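You operate a simulated robot arm through the tools that you are given. There is no shell and no other tool.

You run a simulated robot arm. Do the job below in one go: nothing can be reset, and whatever is moved stays where it is left.

JOB
Run eight load cycles on the green coupon and pause the test partway.
Fine: dial knob at 8, high pressure, run, yellow hold button, run again; low pressure after the end.
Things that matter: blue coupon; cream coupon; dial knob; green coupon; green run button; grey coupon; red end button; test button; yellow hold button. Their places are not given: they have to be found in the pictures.

The check looks at the end state, three seconds after you hand in, the way a careful person would. Anything else that was tipped, shoved, dropped, spilled or broken makes it a failure.

ROBOT AND FRAMES
A 7-joint arm with a fingered hand, fixed in place. Base frame: the origin is on the floor under the middle of its stand, x ahead of it, y to its left, z up. Lengths are in mm, angles in degrees, forces in N, time in s.
It reaches about 1085 mm from its shoulder. Its first joint turns from -166.0 to 166.0 degrees. Payload 3.7 kg.
The TCP is the grasp point between the finger pads, 25 mm short of the fingertips. In the tool frame z runs along the fingers and y along their closing line. The gripper opens to 88 mm; its body begins 29 mm behind the TCP. The gripper is a hand of 5 fingers: y runs from the thumb to the fingers, the wrist lies at [-13, -106, -174] in the tool frame, and closing takes about 1.5 s.
Orientation is that of the tool frame in the base frame, as a unit quaternion [w, x, y, z]. With the fingers straight down and the wrist toward the robot, the tool's x, y and z point along [0, 1, 0], [1, 0, 0] and [0, 0, -1] of the base frame.

CONTROLS
- The arm moves only by the tool nudge_tool. Its argument "moves" is a list of rows, each a list of 7 numbers: the opening, from 0 (shut) to 1 (fully open), then the shift along the tool's x, y, z in units of 25 mm (1.0 is 25 mm), then the turn, a rotation vector about the tool's x, y, z in units of 6 degrees (1.0 is 6 degrees). In form: [[fingers, dx, dy, dz, wx, wy, wz], ...]. A call has 1 to 20 rows; each row shifts and turns the commanded pose from where the row before left it, along the tool's axes as they then stand. A call with a number of a shift or a turn outside -1 to 1 is refused whole. A row lasts 0.2 s, in which the tool goes at most 50 mm and 8.6 degrees; a call with a longer step from one row to the next is refused whole, and so is a gripper value outside its range. Where a pose cannot be reached the arm comes as near as it can. A force on the tool above 40 N (or 10 N above the force at the start of the call, whichever is more), or a blocked arm, ends the call early, and 0.2 s more pass. The fingers move at their own pace (about 108 mm/s each) and stop on an object; they squeeze with about 33 N. The grip force told is the motor's: it shows also when the fingers shut on nothing. Time passes only in rows, and 0.2 s behind the last, so rows that do not move let the fingers close. It gives the time, the measured TCP pose, the force on the tool (base axes), the opening and the grip force at its end, in the units of the frame above (readings bear some noise), with the torque about the TCP (base axes, N m) and any sound that the robot's microphone picked up, and new pictures: "show" is both (left out), scene, wrist or none.
- Cameras (640 x 400 px; columns grow to the right, rows downward): "scene" is fixed at [48.5, 650.3, 1387.4]; the picture's right is [-0.39, -0.92, 0.00], its down [-0.54, 0.23, -0.81] and it looks along [0.75, -0.31, -0.59] (base axes); focal length 358 px, centre (320, 200). "wrist" rides on the gripper at [59, -79, -105] in the tool frame; the picture's right is [-0.73, 0.32, -0.61], its down [-0.62, -0.68, 0.38] and it looks along [-0.29, 0.66, 0.70] (tool axes); focal length 234 px, centre (320, 200).
- hand_shape(shape): the hand has 5 fingers and takes this shape, open, in about a second: jaw (thumb against the fingers, like two jaws); tri (thumb and two fingers); tip (a fingertip pinch); poke (one finger out to press); point (the index stretched); flat (the hand flat); cup (the hand cupped); fist (a fist). The gripper value then closes the fingers along that shape, each until it touches; the sizes above hold for jaw. It gives what a move gives, with no picture.
- point_at(camera, pixels): there is no depth. For up to 12 entries [column, row, z] of the newest picture of that camera ("zoom" is the newest enlarged one), the place [x, y] in the base frame at which the ray of that pixel passes the height z, good to about 3 mm. The clock stands still meanwhile.
- zoom(camera, box): a new picture of the part [left, top, right, bottom] of that camera's present view, enlarged. The clock stands still meanwhile.
- job_done(): hands the job in; it is judged then, once.

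Unless the task says otherwise, let go and move clear before handing in.

The tools are called after "Emit:" by a JSON object that holds its "api" and its "payload". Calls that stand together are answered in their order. nudge_tool: Moves the arm, as the interface text tells. Its arguments: {"type":"object","properties":{"moves":{"type":"array","items":{"type":"array","items":{"type":"number"}}},"show":{"type":"string","enum":["both","scene","wrist","none"]}},"required":["moves"]} The other tools are called the same way: hand_shape (shape) gives the hand a shape; point_at (camera, pixels) gives the place at which the rays of pixels pass given heights; zoom (camera, box) takes an enlarged picture of a part of a camera's view; job_done () hands the job in.

At the start:

```text
time_s: 0.0
position: [561.3, 212.5, 1100.6]
orientation: [-0.001, 0.707, 0.707, -0.001]
wrist_force: [0.1, 0.7, 0.2]
ft_torque: [0.0, 0.0, 0.0]
width: 87.7
finger_force: 0.0
shape: jaw
```

scene: 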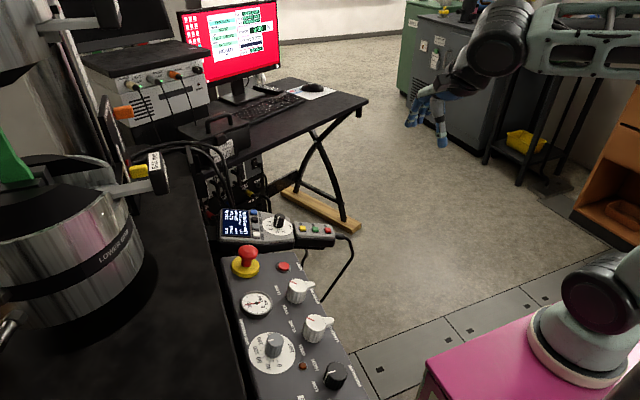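
wrist: 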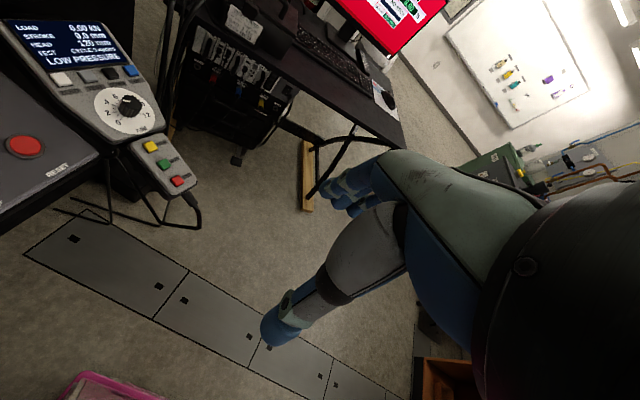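

The wrist picture shows a control panel with a screen (about 65,40), a dial knob (130,105) and yellow, green and red buttons (150,147; 163,163; 177,181). I'll zoom in on these and on the scene camera's view of the machine.

Emit:
{"api": "zoom", "payload": {"camera": "wrist", "box": [0, 0, 220, 220]}}

Emit:
{"api": "zoom", "payload": {"camera": "scene", "box": [200, 190, 360, 290]}}

Emit:
{"api": "zoom", "payload": {"camera": "scene", "box": [0, 100, 220, 300]}}

Emit:
{"api": "zoom", "payload": {"camera": "scene", "box": [210, 240, 370, 400]}}

Emit:
{"api": "zoom", "payload": {"camera": "scene", "box": [170, 0, 290, 90]}}

```text
1.82 times, centred on (110, 110) of wrist
```

zoom: 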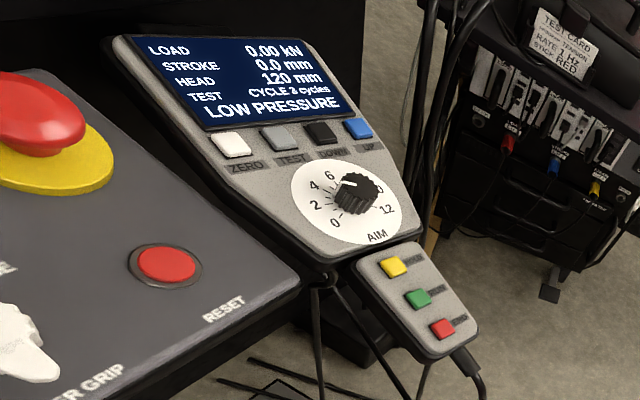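

```text
4.00 times, centred on (280, 240) of scene
```

zoom: 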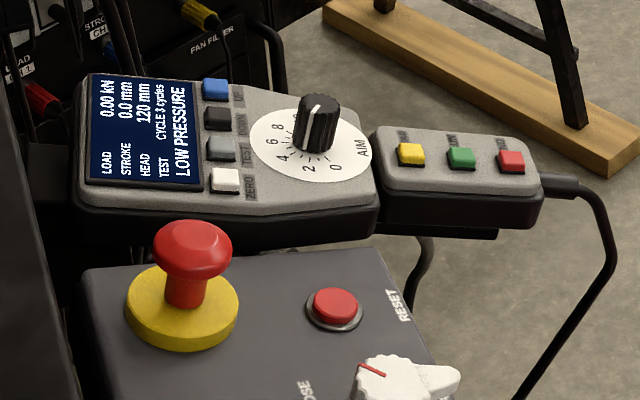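

```text
2.00 times, centred on (110, 200) of scene
```

zoom: 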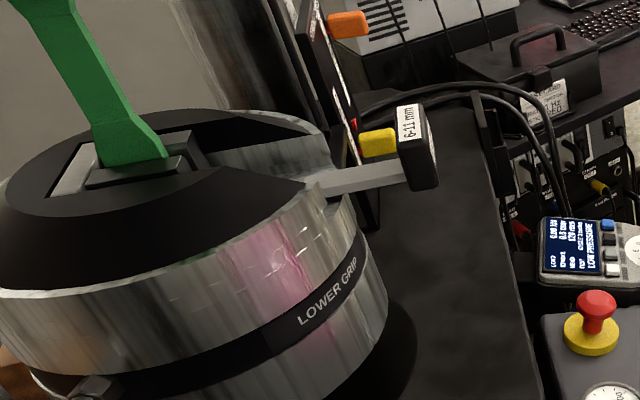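

```text
2.50 times, centred on (290, 320) of scene
```

zoom: 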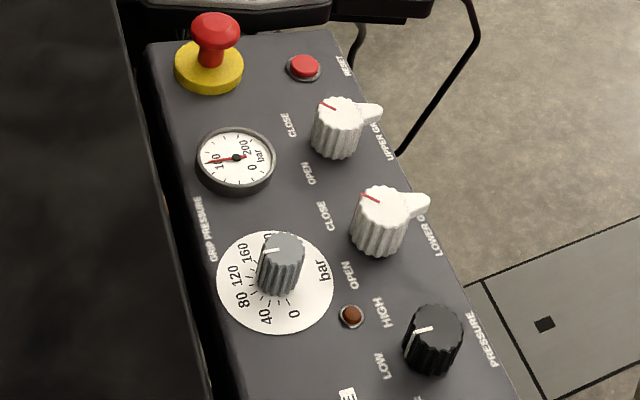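

```text
4.44 times, centred on (230, 45) of scene
```

zoom: 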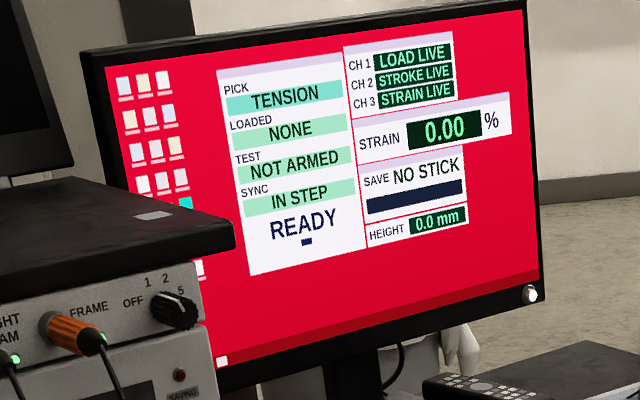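

The pendant has an AIM dial and a TEST button, its screen reads "CYCLE 3 cycles, LOW PRESSURE", and the console has a black HIGH/LOW pressure knob. I'll triangulate the main controls from both cameras.

Emit:
{"api": "point_at", "payload": {"camera": "scene", "pixels": [[279.5, 217, 800], [279.5, 217, 900], [279.5, 217, 1000], [302.5, 228.5, 800], [302.5, 228.5, 900], [302.5, 228.5, 1000], [328, 240, 900], [328, 240, 800], [283.5, 267, 900], [283.5, 267, 800], [335, 375, 900], [335, 375, 800]]}}

Emit:
{"api": "point_at", "payload": {"camera": "wrist", "pixels": [[128, 105, 800], [128, 105, 900], [128, 105, 1000], [150, 146, 800], [150, 146, 900], [150, 146, 1000], [177, 181, 900], [177, 181, 800], [25, 146, 900], [25, 146, 800]]}}

```text
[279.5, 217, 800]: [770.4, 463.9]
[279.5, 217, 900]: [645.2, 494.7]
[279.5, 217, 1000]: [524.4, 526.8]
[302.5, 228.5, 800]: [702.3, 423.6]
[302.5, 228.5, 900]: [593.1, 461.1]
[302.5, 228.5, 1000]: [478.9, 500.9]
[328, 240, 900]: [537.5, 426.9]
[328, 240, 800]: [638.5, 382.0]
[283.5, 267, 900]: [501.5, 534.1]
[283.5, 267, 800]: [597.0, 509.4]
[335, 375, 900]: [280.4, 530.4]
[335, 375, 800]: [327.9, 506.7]
```

```text
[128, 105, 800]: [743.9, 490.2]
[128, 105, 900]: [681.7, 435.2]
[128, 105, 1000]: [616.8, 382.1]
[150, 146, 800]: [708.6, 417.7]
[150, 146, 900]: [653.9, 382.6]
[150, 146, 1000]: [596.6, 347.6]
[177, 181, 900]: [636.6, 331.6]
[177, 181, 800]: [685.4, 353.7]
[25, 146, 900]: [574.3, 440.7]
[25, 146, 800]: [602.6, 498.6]
```

Triangulation puts the AIM dial near (722, 474, 835), the yellow button near (714, 420, 790) and RESET near (605, 506, 790). Next I'll locate the lower grip around scene (75,160) and read the label texts close up.

Emit:
{"api": "point_at", "payload": {"camera": "scene", "pixels": [[17, 155, 1000], [17, 155, 1100], [17, 155, 900], [150, 172, 900], [150, 172, 1000], [70, 270, 900], [70, 270, 800], [275, 345, 800], [275, 345, 850], [320, 322, 800], [300, 285, 800], [327.75, 230, 790]]}}

Emit:
{"api": "zoom", "payload": {"camera": "scene", "box": [230, 340, 390, 400]}}

Emit:
{"api": "zoom", "payload": {"camera": "scene", "box": [80, 30, 220, 130]}}

Emit:
{"api": "zoom", "payload": {"camera": "scene", "box": [0, 60, 160, 220]}}

Emit:
{"api": "zoom", "payload": {"camera": "scene", "box": [180, 80, 300, 200]}}

Emit:
{"api": "zoom", "payload": {"camera": "scene", "box": [380, 0, 640, 240]}}

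```text
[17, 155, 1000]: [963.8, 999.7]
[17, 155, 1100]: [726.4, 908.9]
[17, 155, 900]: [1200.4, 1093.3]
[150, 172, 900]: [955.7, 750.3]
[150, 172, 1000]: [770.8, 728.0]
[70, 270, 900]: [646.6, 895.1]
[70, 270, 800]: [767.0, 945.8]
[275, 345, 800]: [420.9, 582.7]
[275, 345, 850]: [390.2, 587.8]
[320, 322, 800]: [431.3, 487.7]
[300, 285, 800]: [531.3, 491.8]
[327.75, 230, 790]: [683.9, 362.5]
```

```text
4.00 times, centred on (310, 370) of scene
```

zoom: 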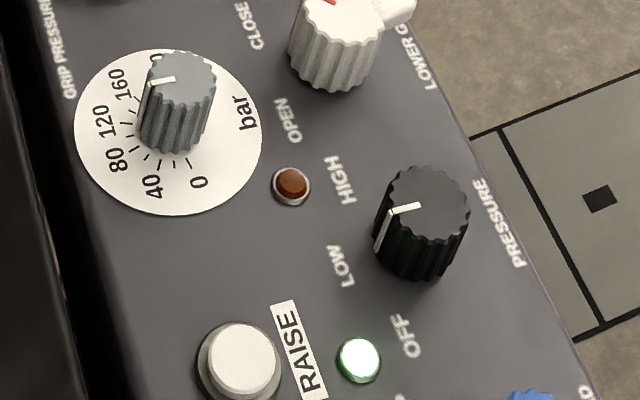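

```text
4.00 times, centred on (150, 80) of scene
```

zoom: 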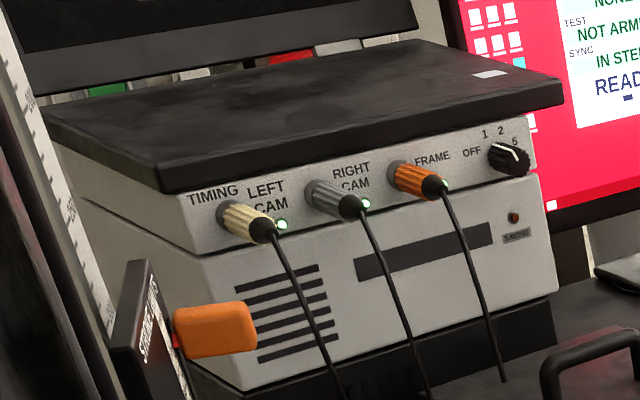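

```text
2.50 times, centred on (80, 140) of scene
```

zoom: 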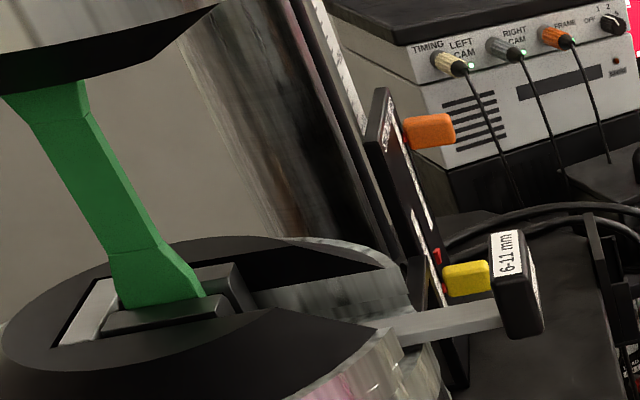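

```text
3.33 times, centred on (240, 140) of scene
```

zoom: 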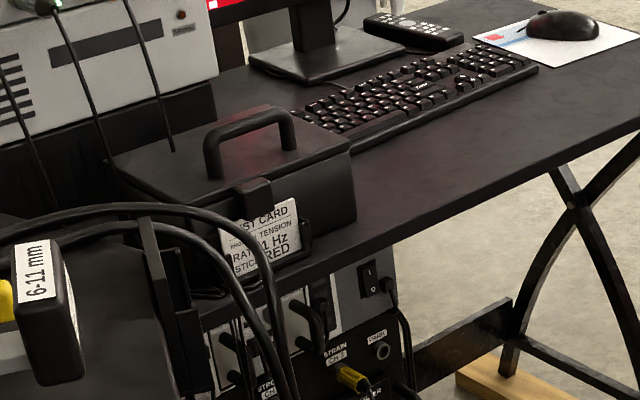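

```text
1.67 times, centred on (510, 120) of scene
```

zoom: 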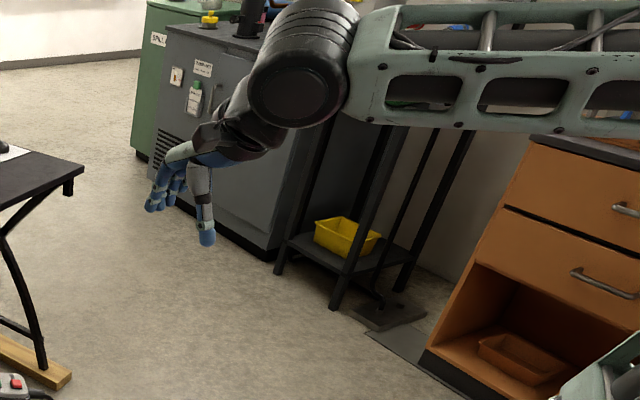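

The green coupon looks clamped in both grips (scene 15,150), and the pressure knob is at about (335,372) in the scene. I'll swing the hand toward the console so the wrist camera can see all of it.

Emit:
{"api": "nudge_tool", "payload": {"moves": [[1, 0.7, -0.9, 0, 0, 0, 0], [1, 0.7, -0.9, 0, 0, 0, 0], [1, 0.7, -0.9, 0, 0, 0, 0], [1, 0.7, -0.9, 0, 0, 0, 0], [1, 0.7, -0.9, 0, 0, 0, 0], [1, 0, 0, 0, 0, 0, -1], [1, 0, 0, 0, 0, 0, -1], [1, 0, 0, 0, 0, 0, -1], [1, 0, 0, 0, 0, 0, -1], [1, 0, 0, 0, 0, 0, -1], [1, 0, 0, 0, 0, 0, -1], [1, 0, 0, 0, 0, 0, -1], [1, 0, 0, 0, 0, 0, -1]]}}

```text
time_s: 2.8
position: [450.5, 299.9, 1100.3]
orientation: [0.001, 0.358, 0.934, 0.0]
wrist_force: [0.1, -0.6, 0.4]
ft_torque: [0.0, -0.01, -0.04]
width: 88.0
finger_force: 0.1
shape: jaw
```

scene: 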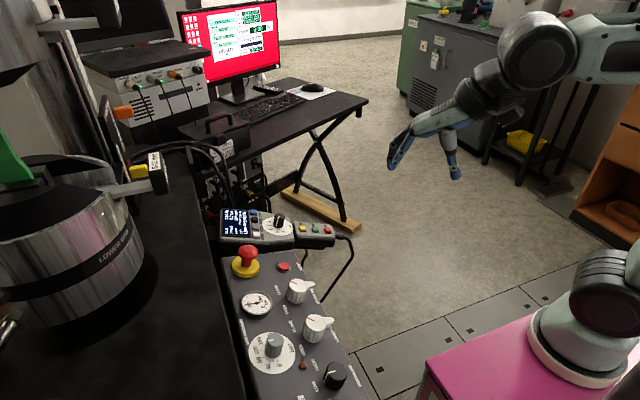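
wrist: 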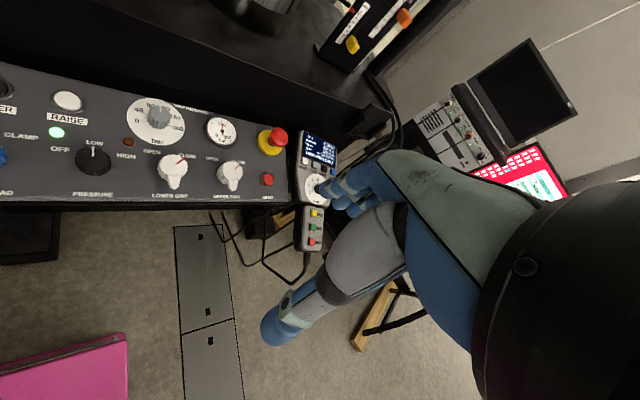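

The wrist camera now sees the console: the pressure knob is at (93,160) with OFF/LOW/HIGH around it, and RAISE and CLAMP are to its left. I'll zoom in on them.

Emit:
{"api": "zoom", "payload": {"camera": "wrist", "box": [0, 60, 180, 220]}}

Emit:
{"api": "zoom", "payload": {"camera": "wrist", "box": [180, 90, 350, 270]}}

Emit:
{"api": "zoom", "payload": {"camera": "wrist", "box": [220, 0, 640, 200]}}

```text
2.50 times, centred on (90, 140) of wrist
```

zoom: 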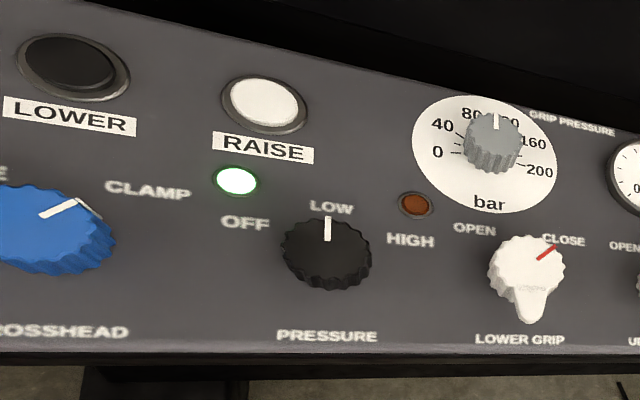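

```text
2.22 times, centred on (265, 180) of wrist
```

zoom: 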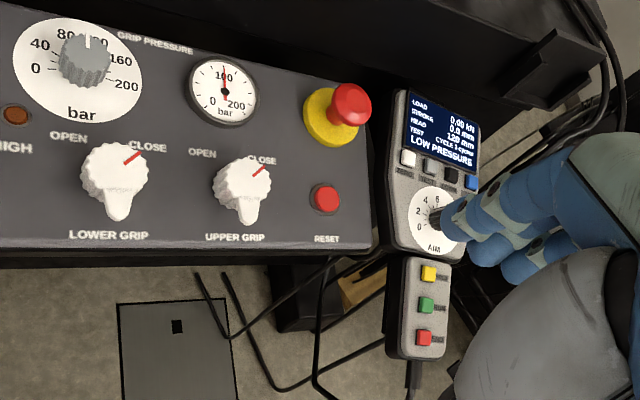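

```text
1.52 times, centred on (430, 100) of wrist
```

zoom: 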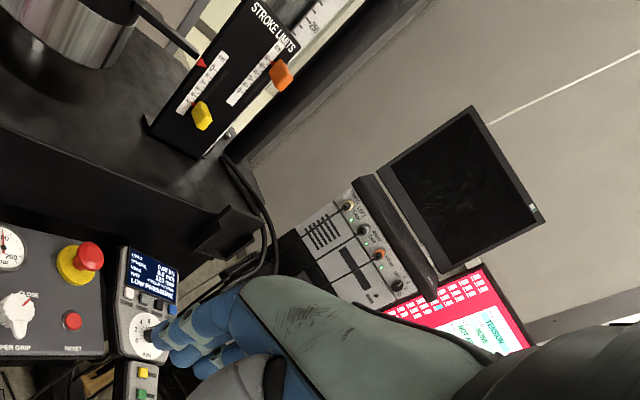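

Both grips read CLOSE, the crosshead reads CLAMP and the pressure knob points to LOW. I need a close look at the pendant's dial and screen, so I'll move the camera nearer to it.

Emit:
{"api": "nudge_tool", "payload": {"moves": [[1, -0.9, 0.66, 0.36, 0, 0, 0], [1, -0.9, 0.66, 0.36, 0, 0, 0], [1, -0.9, 0.66, 0.36, 0, 0, 0], [1, -0.9, 0.66, 0.36, 0, 0, 0], [1, -0.9, 0.66, 0.36, 0, 0, 0], [1, -0.9, 0.66, 0.36, 0, 0, 0], [1, -0.9, 0.66, 0.36, 0, 0, 0], [1, -0.9, 0.66, 0.36, 0, 0, 0], [1, -0.9, 0.66, 0.36, 0, 0, 0], [1, -0.9, 0.66, 0.36, 0, 0, 0], [1, -0.9, 0.66, 0.36, 0, 0, 0]]}}

```text
time_s: 5.2
position: [755.4, 268.8, 1003.6]
orientation: [0.001, 0.359, 0.933, 0.001]
wrist_force: [-0.4, -0.1, -0.2]
ft_torque: [-0.02, -0.03, 0.0]
width: 87.8
finger_force: 0.1
shape: jaw
```

scene: 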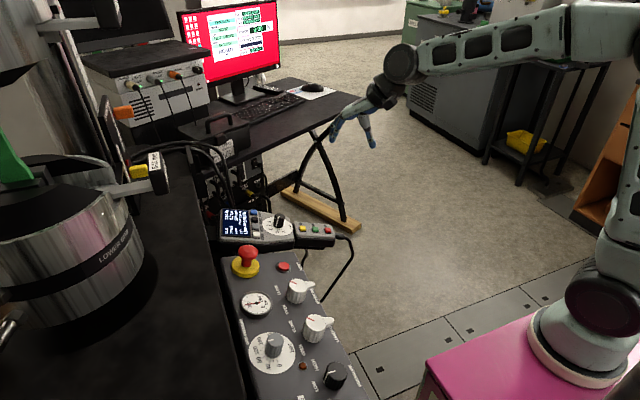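
wrist: 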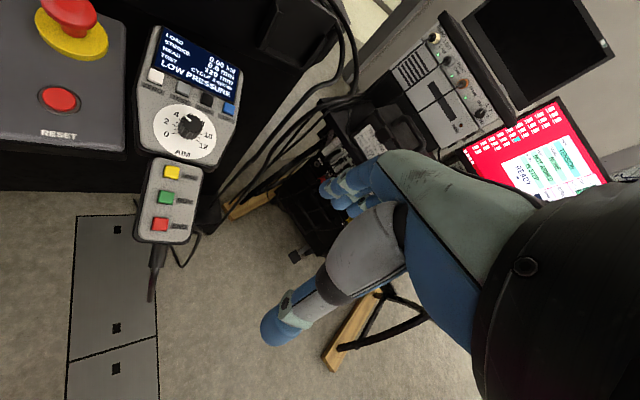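

The pendant is now in clear view at (140–240, 30–240). I'll zoom in to read the dial, screen and buttons.

Emit:
{"api": "zoom", "payload": {"camera": "wrist", "box": [120, 15, 250, 165]}}

Emit:
{"api": "zoom", "payload": {"camera": "wrist", "box": [110, 140, 230, 260]}}

Emit:
{"api": "zoom", "payload": {"camera": "wrist", "box": [320, 80, 480, 180]}}

Emit:
{"api": "zoom", "payload": {"camera": "scene", "box": [210, 195, 350, 265]}}

```text
2.67 times, centred on (185, 90) of wrist
```

zoom: 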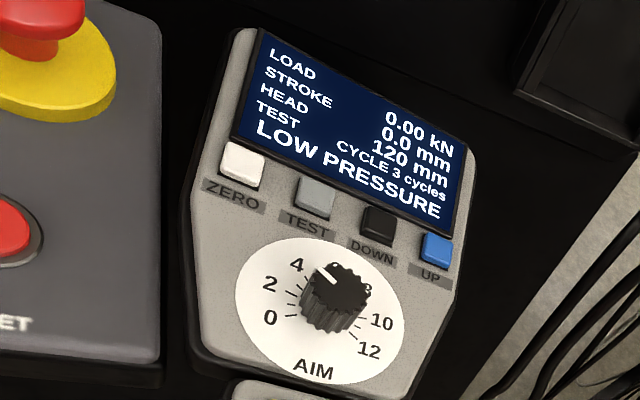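

```text
3.33 times, centred on (170, 200) of wrist
```

zoom: 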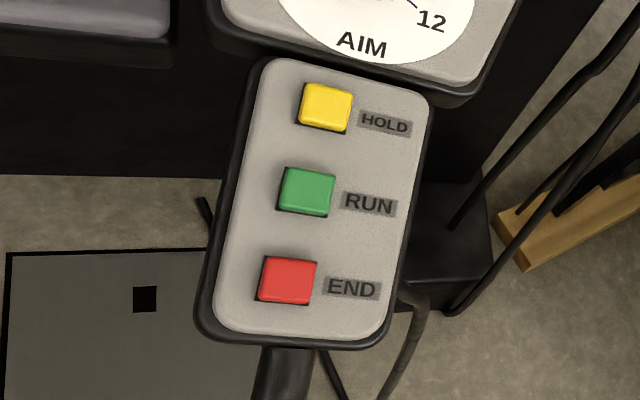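

```text
4.00 times, centred on (400, 130) of wrist
```

zoom: 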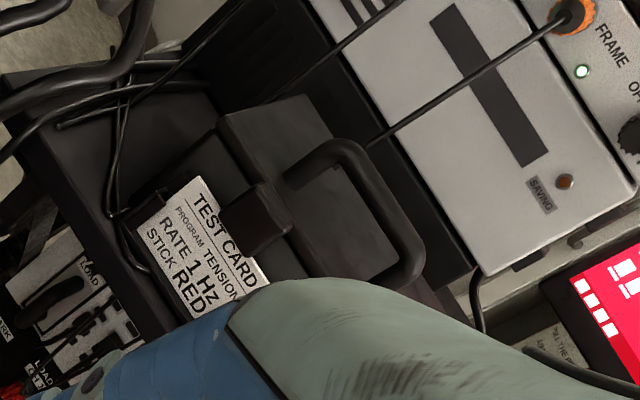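

```text
4.57 times, centred on (280, 230) of scene
```

zoom: 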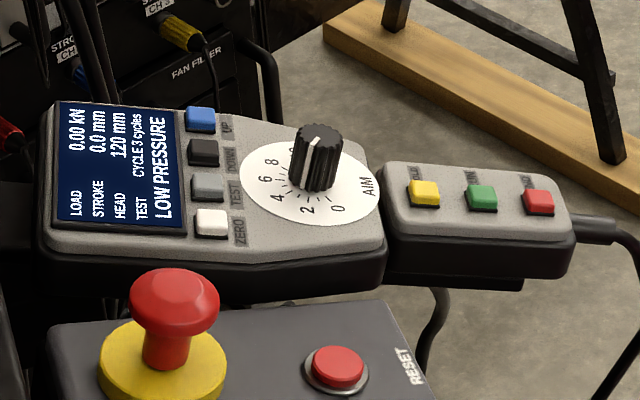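

The dial pointer is near 3 and the screen reads "CYCLE 3 cycles", so they agree. I'll triangulate the pendant's points from both cameras to find its tilt.

Emit:
{"api": "point_at", "payload": {"camera": "wrist", "pixels": [[171.5, 171.5, 800], [171.5, 171.5, 850], [166, 197, 800], [166, 197, 850], [160, 224, 800], [160, 224, 850], [183.5, 87, 800], [183.5, 87, 850], [228.8, 107.6, 800], [228.8, 107.6, 850], [192.5, 121, 800], [192.5, 121, 850]]}}

Emit:
{"api": "point_at", "payload": {"camera": "scene", "pixels": [[302.75, 228, 800], [302.75, 228, 850], [315.4, 229.1, 800], [315.4, 229.1, 850], [327.9, 230, 800], [327.9, 230, 850], [255.5, 226.7, 800], [255.5, 226.7, 850], [253.7, 211.8, 800], [253.7, 211.8, 850], [279.6, 216.9, 800], [279.6, 216.9, 850]]}}

Emit:
{"api": "point_at", "payload": {"camera": "wrist", "pixels": [[156, 76, 800], [156, 76, 850], [185, 131.6, 800], [185, 131.6, 850]]}}

Emit:
{"api": "point_at", "payload": {"camera": "scene", "pixels": [[256.1, 234.4, 800], [256.1, 234.4, 850], [277.6, 226, 800], [277.6, 226, 850]]}}

```text
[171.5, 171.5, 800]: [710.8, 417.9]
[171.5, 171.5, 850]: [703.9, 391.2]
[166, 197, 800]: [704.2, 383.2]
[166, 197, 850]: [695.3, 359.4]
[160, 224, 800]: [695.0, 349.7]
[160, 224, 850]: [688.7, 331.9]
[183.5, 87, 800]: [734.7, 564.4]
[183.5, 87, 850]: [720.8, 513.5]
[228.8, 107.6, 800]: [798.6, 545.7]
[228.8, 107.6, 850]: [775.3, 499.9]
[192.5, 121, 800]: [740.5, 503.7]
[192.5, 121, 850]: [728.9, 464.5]
```

```text
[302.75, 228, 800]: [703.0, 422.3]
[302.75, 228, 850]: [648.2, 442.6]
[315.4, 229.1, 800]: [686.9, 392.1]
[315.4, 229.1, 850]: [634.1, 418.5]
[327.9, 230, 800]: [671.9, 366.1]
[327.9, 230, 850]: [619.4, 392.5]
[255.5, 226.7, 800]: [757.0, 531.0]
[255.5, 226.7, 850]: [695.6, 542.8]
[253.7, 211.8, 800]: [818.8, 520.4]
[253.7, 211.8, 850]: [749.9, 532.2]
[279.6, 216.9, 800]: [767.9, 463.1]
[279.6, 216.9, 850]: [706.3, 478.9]
```

```text
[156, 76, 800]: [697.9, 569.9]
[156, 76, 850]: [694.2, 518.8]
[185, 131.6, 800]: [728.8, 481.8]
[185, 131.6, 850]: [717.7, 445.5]
```

```text
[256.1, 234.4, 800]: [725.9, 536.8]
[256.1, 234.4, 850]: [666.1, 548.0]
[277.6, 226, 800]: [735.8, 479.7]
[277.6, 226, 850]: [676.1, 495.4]
```

The pendant surface slopes down toward −y by about 15°: the dial disc is near (728, 479, 805) and the buttons sit at z≈778–794. I'll try the pinch shape here in free space and look at it.

Emit:
{"api": "hand_shape", "payload": {"shape": "tip"}}

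Emit:
{"api": "zoom", "payload": {"camera": "scene", "box": [300, 60, 440, 160]}}

Emit:
{"api": "zoom", "payload": {"camera": "wrist", "box": [200, 100, 480, 380]}}

```text
time_s: 6.1
position: [752.8, 268.5, 1002.8]
orientation: [0.0, 0.358, 0.934, 0.001]
wrist_force: [0.5, 0.2, 0.6]
ft_torque: [0.0, -0.01, 0.02]
width: 87.5
finger_force: 0.1
shape: tip
```

```text
4.00 times, centred on (370, 110) of scene
```

zoom: 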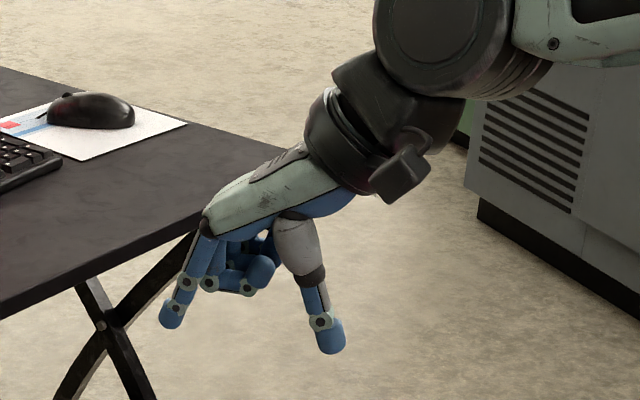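

```text
1.43 times, centred on (340, 240) of wrist
```

zoom: 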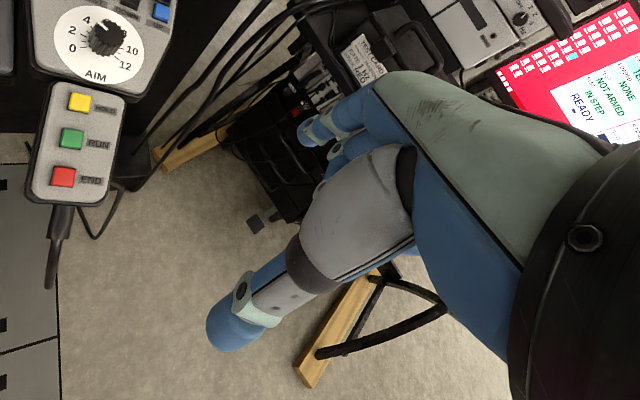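

In the "tip" shape only the thumb and index reach down and the other fingers curl away (scene zoom 170,310 and 330,340). I'll close it partway in free air to see where the tips meet.

Emit:
{"api": "nudge_tool", "payload": {"moves": [[0.3, 0, 0, 0, 0, 0, 0], [0.3, 0, 0, 0, 0, 0, 0], [0.3, 0, 0, 0, 0, 0, 0], [0.3, 0, 0, 0, 0, 0, 0], [0.3, 0, 0, 0, 0, 0, 0], [0.3, 0, 0, 0, 0, 0, 0]]}}

Emit:
{"api": "zoom", "payload": {"camera": "scene", "box": [310, 80, 430, 160]}}

Emit:
{"api": "zoom", "payload": {"camera": "wrist", "box": [240, 140, 440, 340]}}

```text
time_s: 7.5
position: [753.7, 269.3, 1003.9]
orientation: [0.0, 0.358, 0.934, 0.0]
wrist_force: [0.4, -0.9, 0.9]
ft_torque: [0.01, 0.0, 0.0]
width: 27.3
finger_force: 0.0
shape: tip
```

scene: 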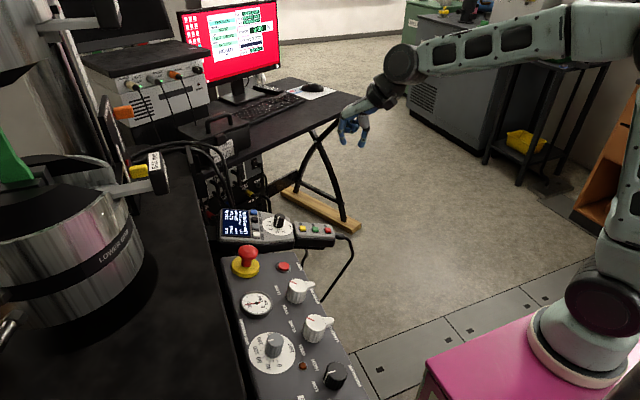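
wrist: 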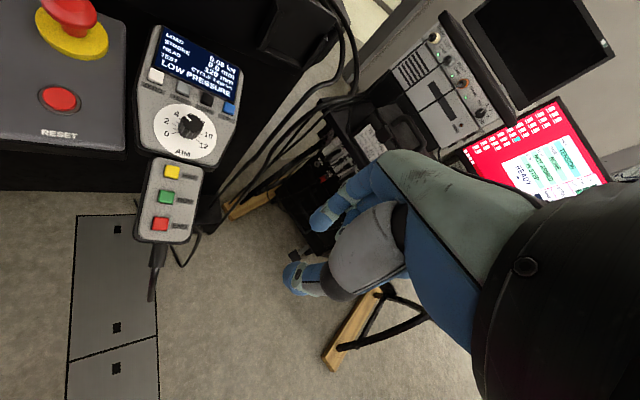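

```text
5.00 times, centred on (370, 120) of scene
```

zoom: 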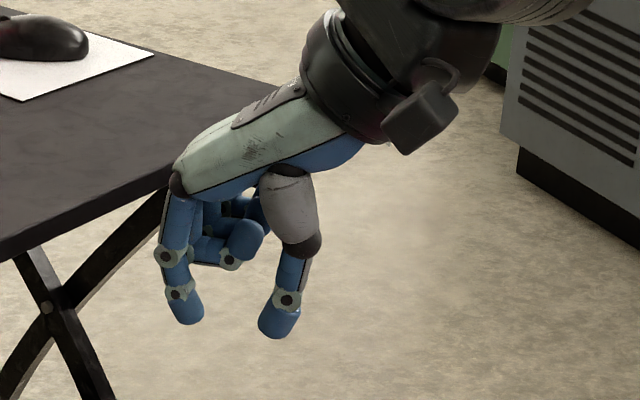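

```text
2.00 times, centred on (340, 240) of wrist
```

zoom: 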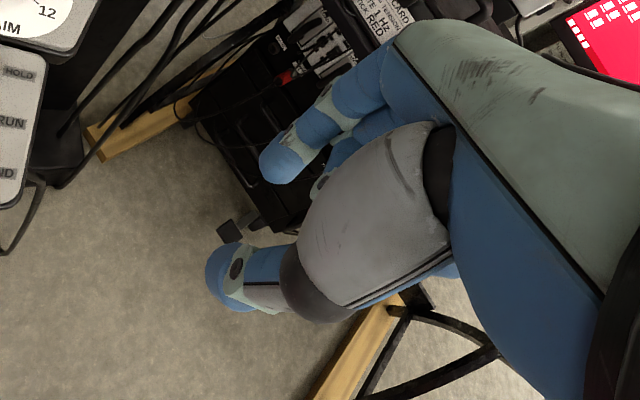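

The tip pinch meets about 25 mm past the TCP on the tool axis, which suits the knob. I'll align the hand with the pendant's normal, with the thumb–index line along the pendant, and hover about 90 mm above the dial.

Emit:
{"api": "nudge_tool", "payload": {"moves": [[0.5, 0, 0, 0, 0, 0, -0.85], [0.5, 0, 0, 0, 0, 0, -0.85], [0.5, 0, 0, 0, 0, 0, -0.85], [0.5, 0, 0, 0, 0, 0, -0.85], [0.5, 0, 0, 0, 0, 0, -0.85], [0.5, 0, 0, 0, 0, 0, -0.82], [0.5, 0, 0, 0, -0.75, 0, 0], [0.5, 0, 0, 0, -0.75, 0, 0], [0.5, 0, 0, 0, -0.75, 0, 0], [0.5, 0.384, 0.848, 0.856, 0, 0, 0], [0.5, 0.384, 0.848, 0.856, 0, 0, 0], [0.5, 0.384, 0.848, 0.856, 0, 0, 0], [0.5, 0.384, 0.848, 0.856, 0, 0, 0], [0.5, 0.384, 0.848, 0.856, 0, 0, 0], [0.5, 0.384, 0.848, 0.856, 0, 0, 0], [0.5, 0.384, 0.848, 0.856, 0, 0, 0]]}}

Emit:
{"api": "zoom", "payload": {"camera": "scene", "box": [210, 130, 350, 250]}}

Emit:
{"api": "zoom", "payload": {"camera": "wrist", "box": [140, 60, 400, 320]}}

```text
time_s: 10.9
position: [724.1, 456.1, 891.6]
orientation: [0.012, 0.1, 0.988, 0.117]
wrist_force: [0.5, 0.6, -0.3]
ft_torque: [0.02, 0.01, -0.01]
width: 43.6
finger_force: 0.0
shape: tip
```

scene: 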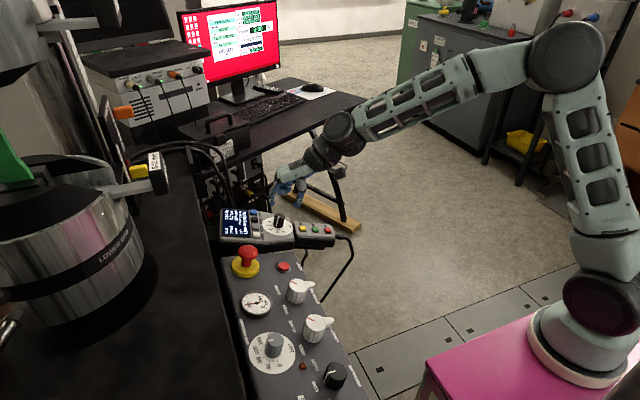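
wrist: 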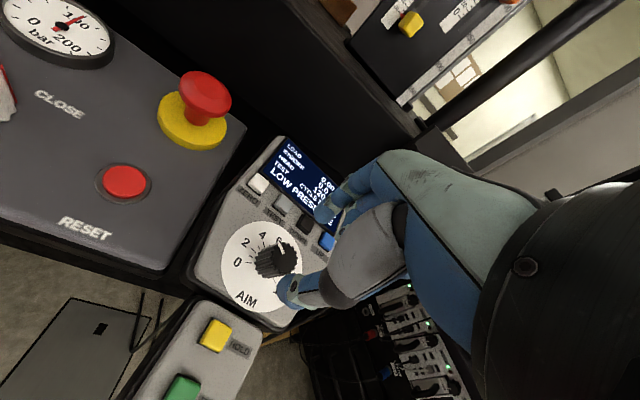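

```text
3.33 times, centred on (280, 190) of scene
```

zoom: 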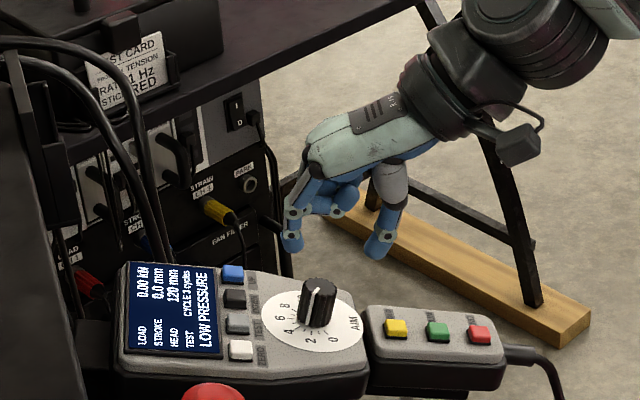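

```text
1.54 times, centred on (270, 190) of wrist
```

zoom: 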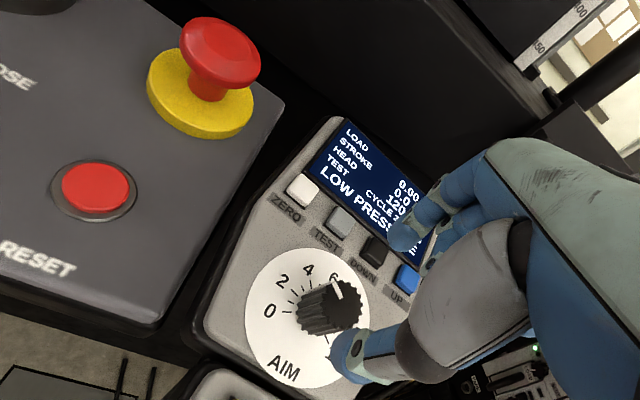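

The fingertips hover over the dial and the wrist view shows the knob top at about (280,250). I'll refine the knob's axis position from this closer view.

Emit:
{"api": "point_at", "payload": {"camera": "wrist", "pixels": [[279.7, 250.4, 825], [279.7, 250.4, 835], [261.6, 266.6, 805], [261.6, 266.6, 800], [211, 335, 793], [180, 388, 786], [256, 184, 822], [324, 241, 820]]}}

Emit:
{"api": "zoom", "payload": {"camera": "wrist", "box": [200, 190, 340, 330]}}

Emit:
{"api": "zoom", "payload": {"camera": "scene", "box": [235, 170, 315, 245]}}

```text
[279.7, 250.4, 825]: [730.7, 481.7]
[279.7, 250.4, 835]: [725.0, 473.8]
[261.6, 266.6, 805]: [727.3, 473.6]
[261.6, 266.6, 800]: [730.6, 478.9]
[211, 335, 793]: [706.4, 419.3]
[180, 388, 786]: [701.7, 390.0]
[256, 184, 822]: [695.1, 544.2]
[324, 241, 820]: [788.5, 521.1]
```

```text
2.86 times, centred on (270, 260) of wrist
```

zoom: 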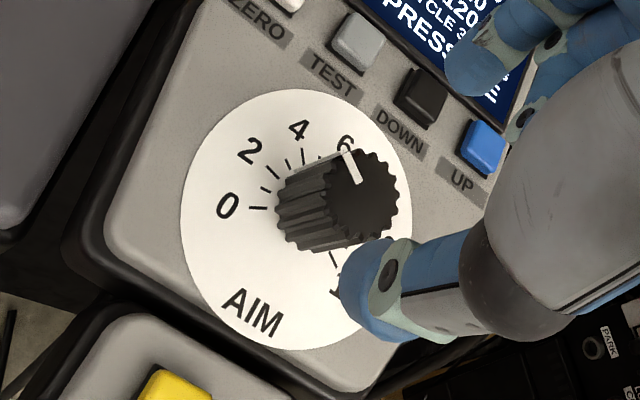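

```text
5.33 times, centred on (275, 208) of scene
```

zoom: 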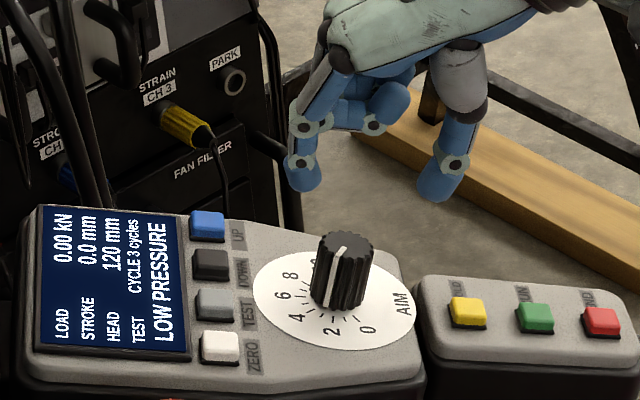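

Emit:
{"api": "point_at", "payload": {"camera": "wrist", "pixels": [[284.7, 257.2, 825], [284.7, 257.2, 835]]}}

Emit:
{"api": "point_at", "payload": {"camera": "scene", "pixels": [[279.3, 215.8, 825], [279.3, 215.8, 835]]}}

```text
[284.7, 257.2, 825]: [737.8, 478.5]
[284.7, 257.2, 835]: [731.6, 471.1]
```

```text
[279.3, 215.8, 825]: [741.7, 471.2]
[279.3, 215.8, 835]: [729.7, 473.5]
```

The knob top is at (733, 473, 832), about 22 mm across and 28 mm tall. I'll correct sideways by about 6 mm and descend partway, then check the centring.

Emit:
{"api": "nudge_tool", "payload": {"moves": [[0.5, -0.19, 0.156, 0.04, 0, 0, 0], [0.5, 0, 0, 0.4, 0, 0, 0], [0.5, 0, 0, 0.4, 0, 0, 0], [0.5, 0, 0, 0.4, 0, 0, 0]]}}

Emit:
{"api": "zoom", "payload": {"camera": "scene", "box": [235, 170, 315, 245]}}

Emit:
{"api": "zoom", "payload": {"camera": "wrist", "box": [220, 180, 360, 320]}}

```text
time_s: 11.9
position: [730.6, 467.6, 862.5]
orientation: [0.011, 0.1, 0.988, 0.117]
wrist_force: [-0.1, -0.8, -0.5]
ft_torque: [0.0, -0.01, 0.0]
width: 43.5
finger_force: 0.1
shape: tip
```

scene: 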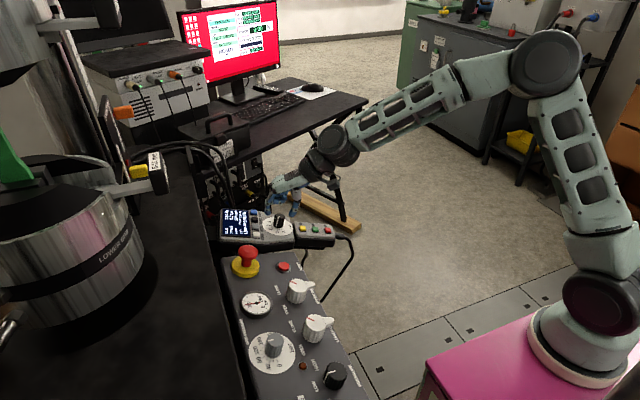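
wrist: 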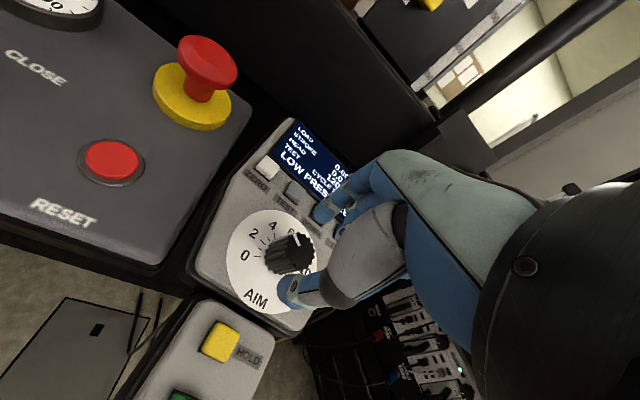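

```text
5.33 times, centred on (275, 208) of scene
```

zoom: 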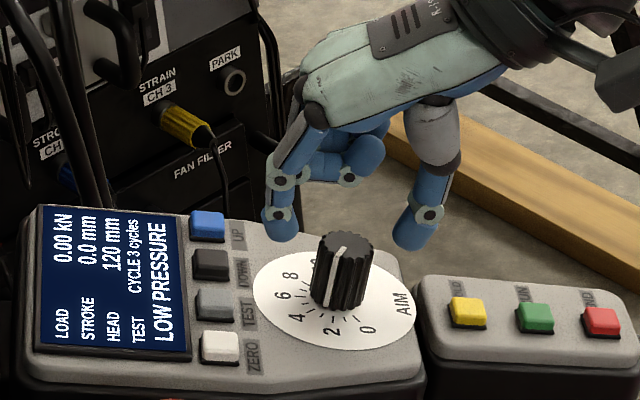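

```text
2.86 times, centred on (290, 250) of wrist
```

zoom: 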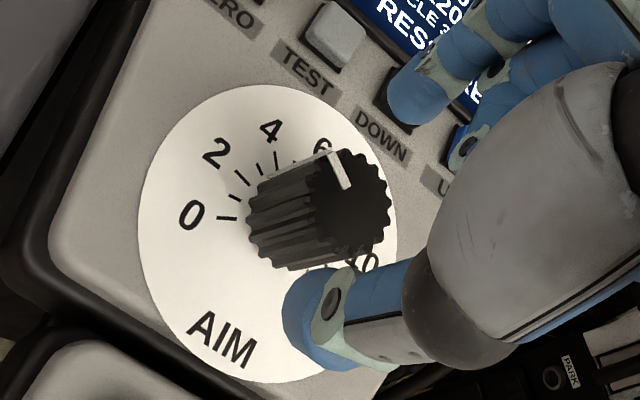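

The tips straddle the knob evenly (scene zoom: index 285,225, thumb 412,235, knob 343,246). I'll go down 26 mm and close on it.

Emit:
{"api": "nudge_tool", "payload": {"moves": [[0.46, 0, 0, 0.35, 0, 0, 0], [0.46, 0, 0, 0.35, 0, 0, 0], [0.46, 0, 0, 0.34, 0, 0, 0]]}}

Emit:
{"api": "zoom", "payload": {"camera": "scene", "box": [235, 170, 315, 245]}}

```text
time_s: 12.7
position: [732.4, 473.2, 837.0]
orientation: [0.012, 0.101, 0.988, 0.117]
wrist_force: [0.4, 0.7, -0.1]
ft_torque: [0.01, 0.01, 0.0]
width: 40.9
finger_force: 0.1
shape: tip
```

scene: 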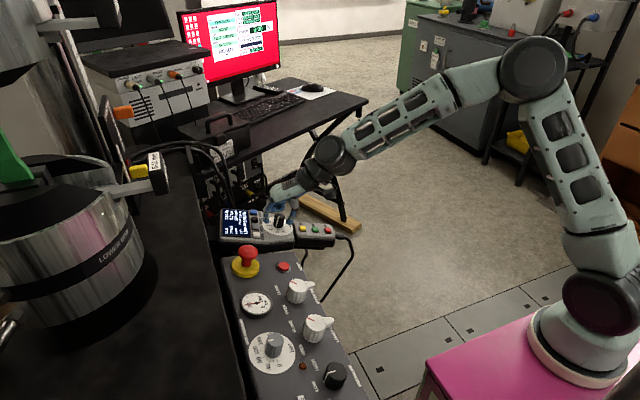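
wrist: 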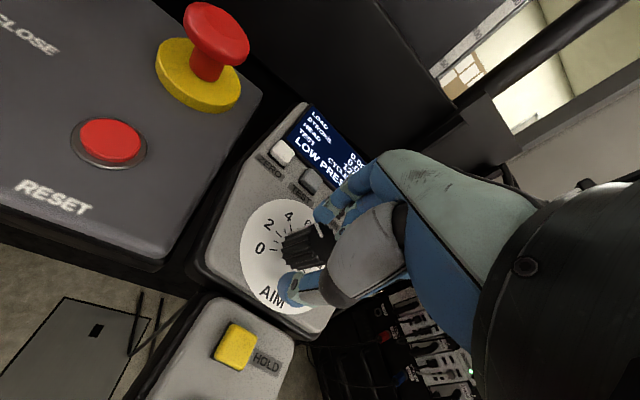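

```text
5.33 times, centred on (275, 208) of scene
```

zoom: 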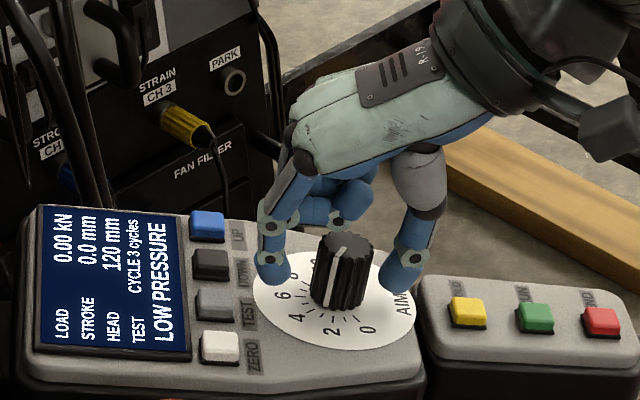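

The tips are now on either side of the knob, just above the dial plate, with no contact force. Closing the pinch.

Emit:
{"api": "nudge_tool", "payload": {"moves": [[0.3, 0, 0, 0, 0, 0, 0], [0.1, 0, 0, 0, 0, 0, 0], [0.0, 0, 0, 0, 0, 0, 0], [0.0, 0, 0, 0, 0, 0, 0], [0.0, 0, 0, 0, 0, 0, 0]], "show": "wrist"}}

Emit:
{"api": "zoom", "payload": {"camera": "scene", "box": [235, 170, 315, 245]}}

```text
time_s: 13.9
position: [733.2, 474.4, 837.1]
orientation: [0.011, 0.1, 0.988, 0.117]
wrist_force: [-0.1, -4.5, -4.4]
ft_torque: [-0.1, 0.01, -0.04]
width: 19.3
finger_force: 32.8
shape: tip
```

wrist: 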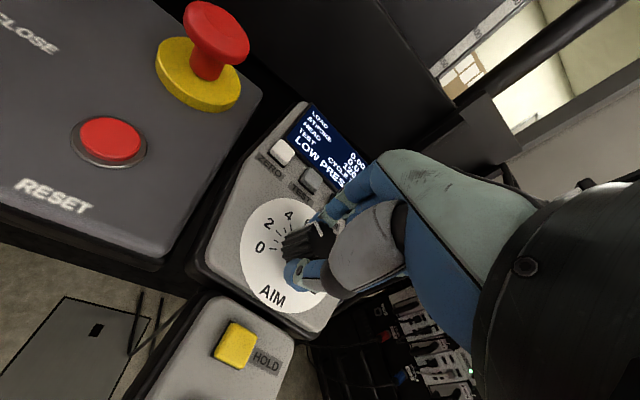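

```text
5.33 times, centred on (275, 208) of scene
```

zoom: 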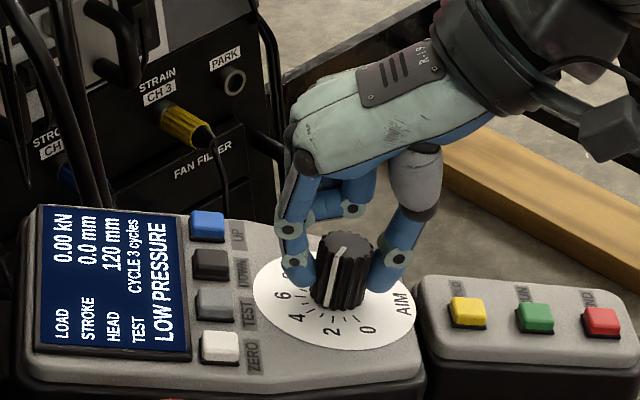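

The knob is gripped (width 19 mm, force 33 N, only about 6 N sideways). I'll turn it clockwise 24° and check the readout.

Emit:
{"api": "nudge_tool", "payload": {"moves": [[0, 0, 0, 0, 0, 0, 0.7], [0, 0, 0, 0, 0, 0, 0.8], [0, 0, 0, 0, 0, 0, 0.8], [0, 0, 0, 0, 0, 0, 0.8], [0, 0, 0, 0, 0, 0, 0.9]], "show": "wrist"}}

Emit:
{"api": "zoom", "payload": {"camera": "scene", "box": [235, 170, 315, 245]}}

```text
time_s: 15.1
position: [732.8, 476.1, 836.0]
orientation: [-0.013, 0.304, 0.945, 0.116]
wrist_force: [-11.6, -4.0, -3.1]
ft_torque: [-0.14, 0.25, 0.01]
width: 20.2
finger_force: 32.9
shape: tip
```

wrist: 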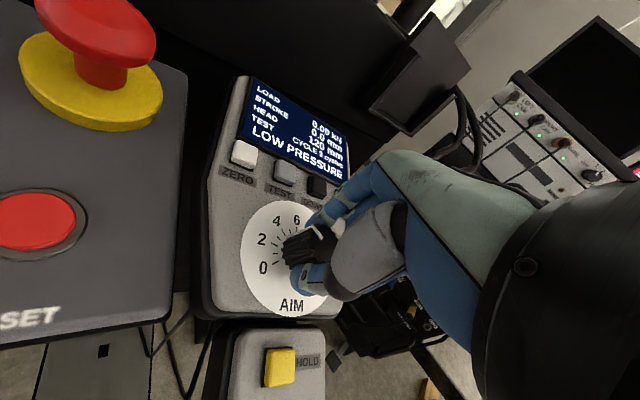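

```text
5.33 times, centred on (275, 208) of scene
```

zoom: 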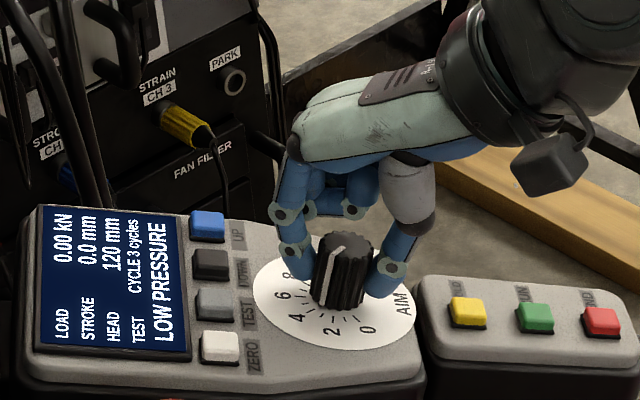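

Emit:
{"api": "zoom", "payload": {"camera": "wrist", "box": [210, 60, 370, 220]}}

Emit:
{"api": "zoom", "payload": {"camera": "wrist", "box": [230, 190, 350, 320]}}

```text
2.50 times, centred on (290, 140) of wrist
```

zoom: 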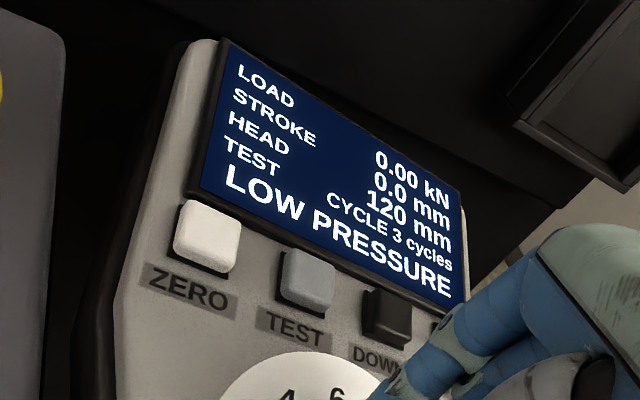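

```text
3.08 times, centred on (290, 255) of wrist
```

zoom: 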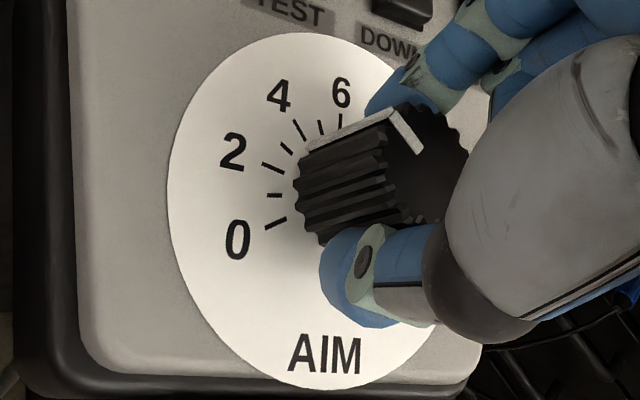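

The screen still says 3 cycles and the pointer has moved only slightly, so the grip took up slack or slipped. I'll keep turning and watch the pointer.

Emit:
{"api": "nudge_tool", "payload": {"moves": [[0, 0, 0, 0, 0, 0, 0.7], [0, 0, 0, 0, 0, 0, 0.7], [0, 0, 0, 0, 0, 0, 0.7], [0, 0, 0, 0, 0, 0, 0.7]], "show": "wrist"}}

Emit:
{"api": "zoom", "payload": {"camera": "wrist", "box": [230, 60, 390, 340]}}

Emit:
{"api": "zoom", "payload": {"camera": "scene", "box": [235, 170, 315, 245]}}

```text
time_s: 16.1
position: [732.8, 475.0, 837.1]
orientation: [-0.029, 0.439, 0.891, 0.114]
wrist_force: [-9.2, 0.4, -3.3]
ft_torque: [-0.02, 0.21, 0.08]
width: 20.2
finger_force: 32.9
shape: tip
```

wrist: 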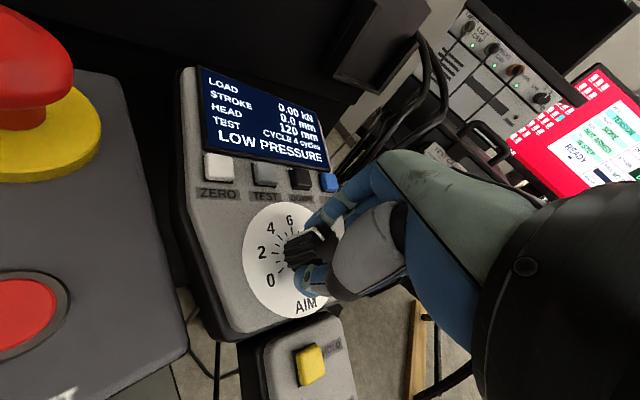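

```text
1.43 times, centred on (310, 200) of wrist
```

zoom: 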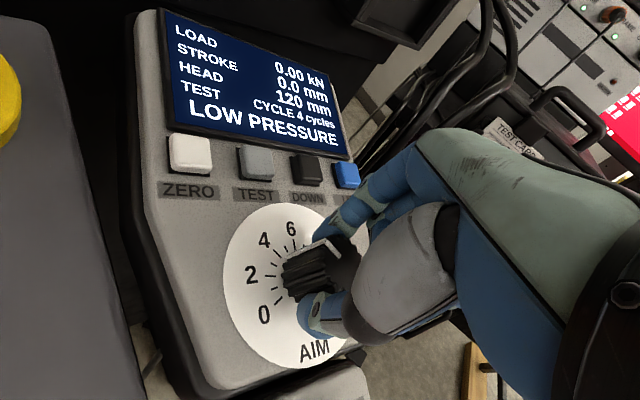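

```text
5.33 times, centred on (275, 208) of scene
```

zoom: 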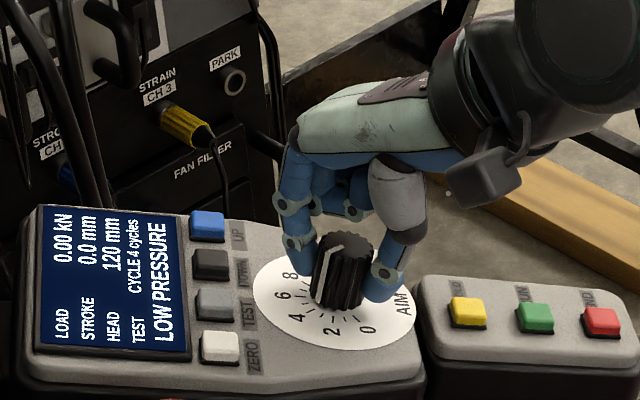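

The screen now reads "CYCLE 4 cycles", so the knob is turning with the hand. I'll continue clockwise in stages toward 8.

Emit:
{"api": "nudge_tool", "payload": {"moves": [[0, 0, 0, 0, 0, 0, 0.8], [0, 0, 0, 0, 0, 0, 0.8], [0, 0, 0, 0, 0, 0, 0.8], [0, 0, 0, 0, 0, 0, 0.8], [0, 0, 0, 0, 0, 0, 0.8], [0, 0, 0, 0, 0, 0, 0.8]], "show": "wrist"}}

Emit:
{"api": "zoom", "payload": {"camera": "scene", "box": [235, 170, 315, 245]}}

```text
time_s: 17.5
position: [733.3, 475.5, 836.0]
orientation: [-0.056, 0.647, 0.754, 0.104]
wrist_force: [-5.5, 4.8, -2.5]
ft_torque: [0.07, 0.12, 0.01]
width: 20.0
finger_force: 32.8
shape: tip
```

wrist: 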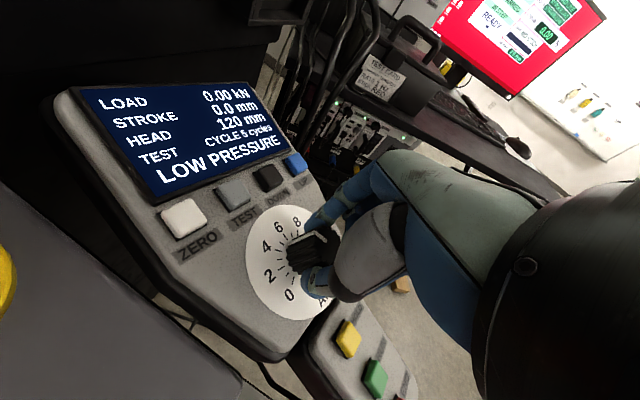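

```text
5.33 times, centred on (275, 208) of scene
```

zoom: 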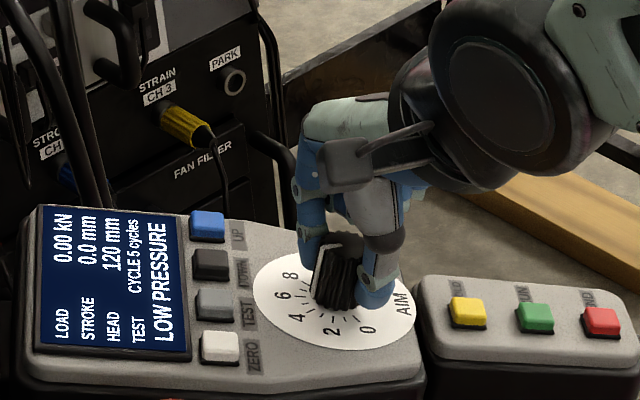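

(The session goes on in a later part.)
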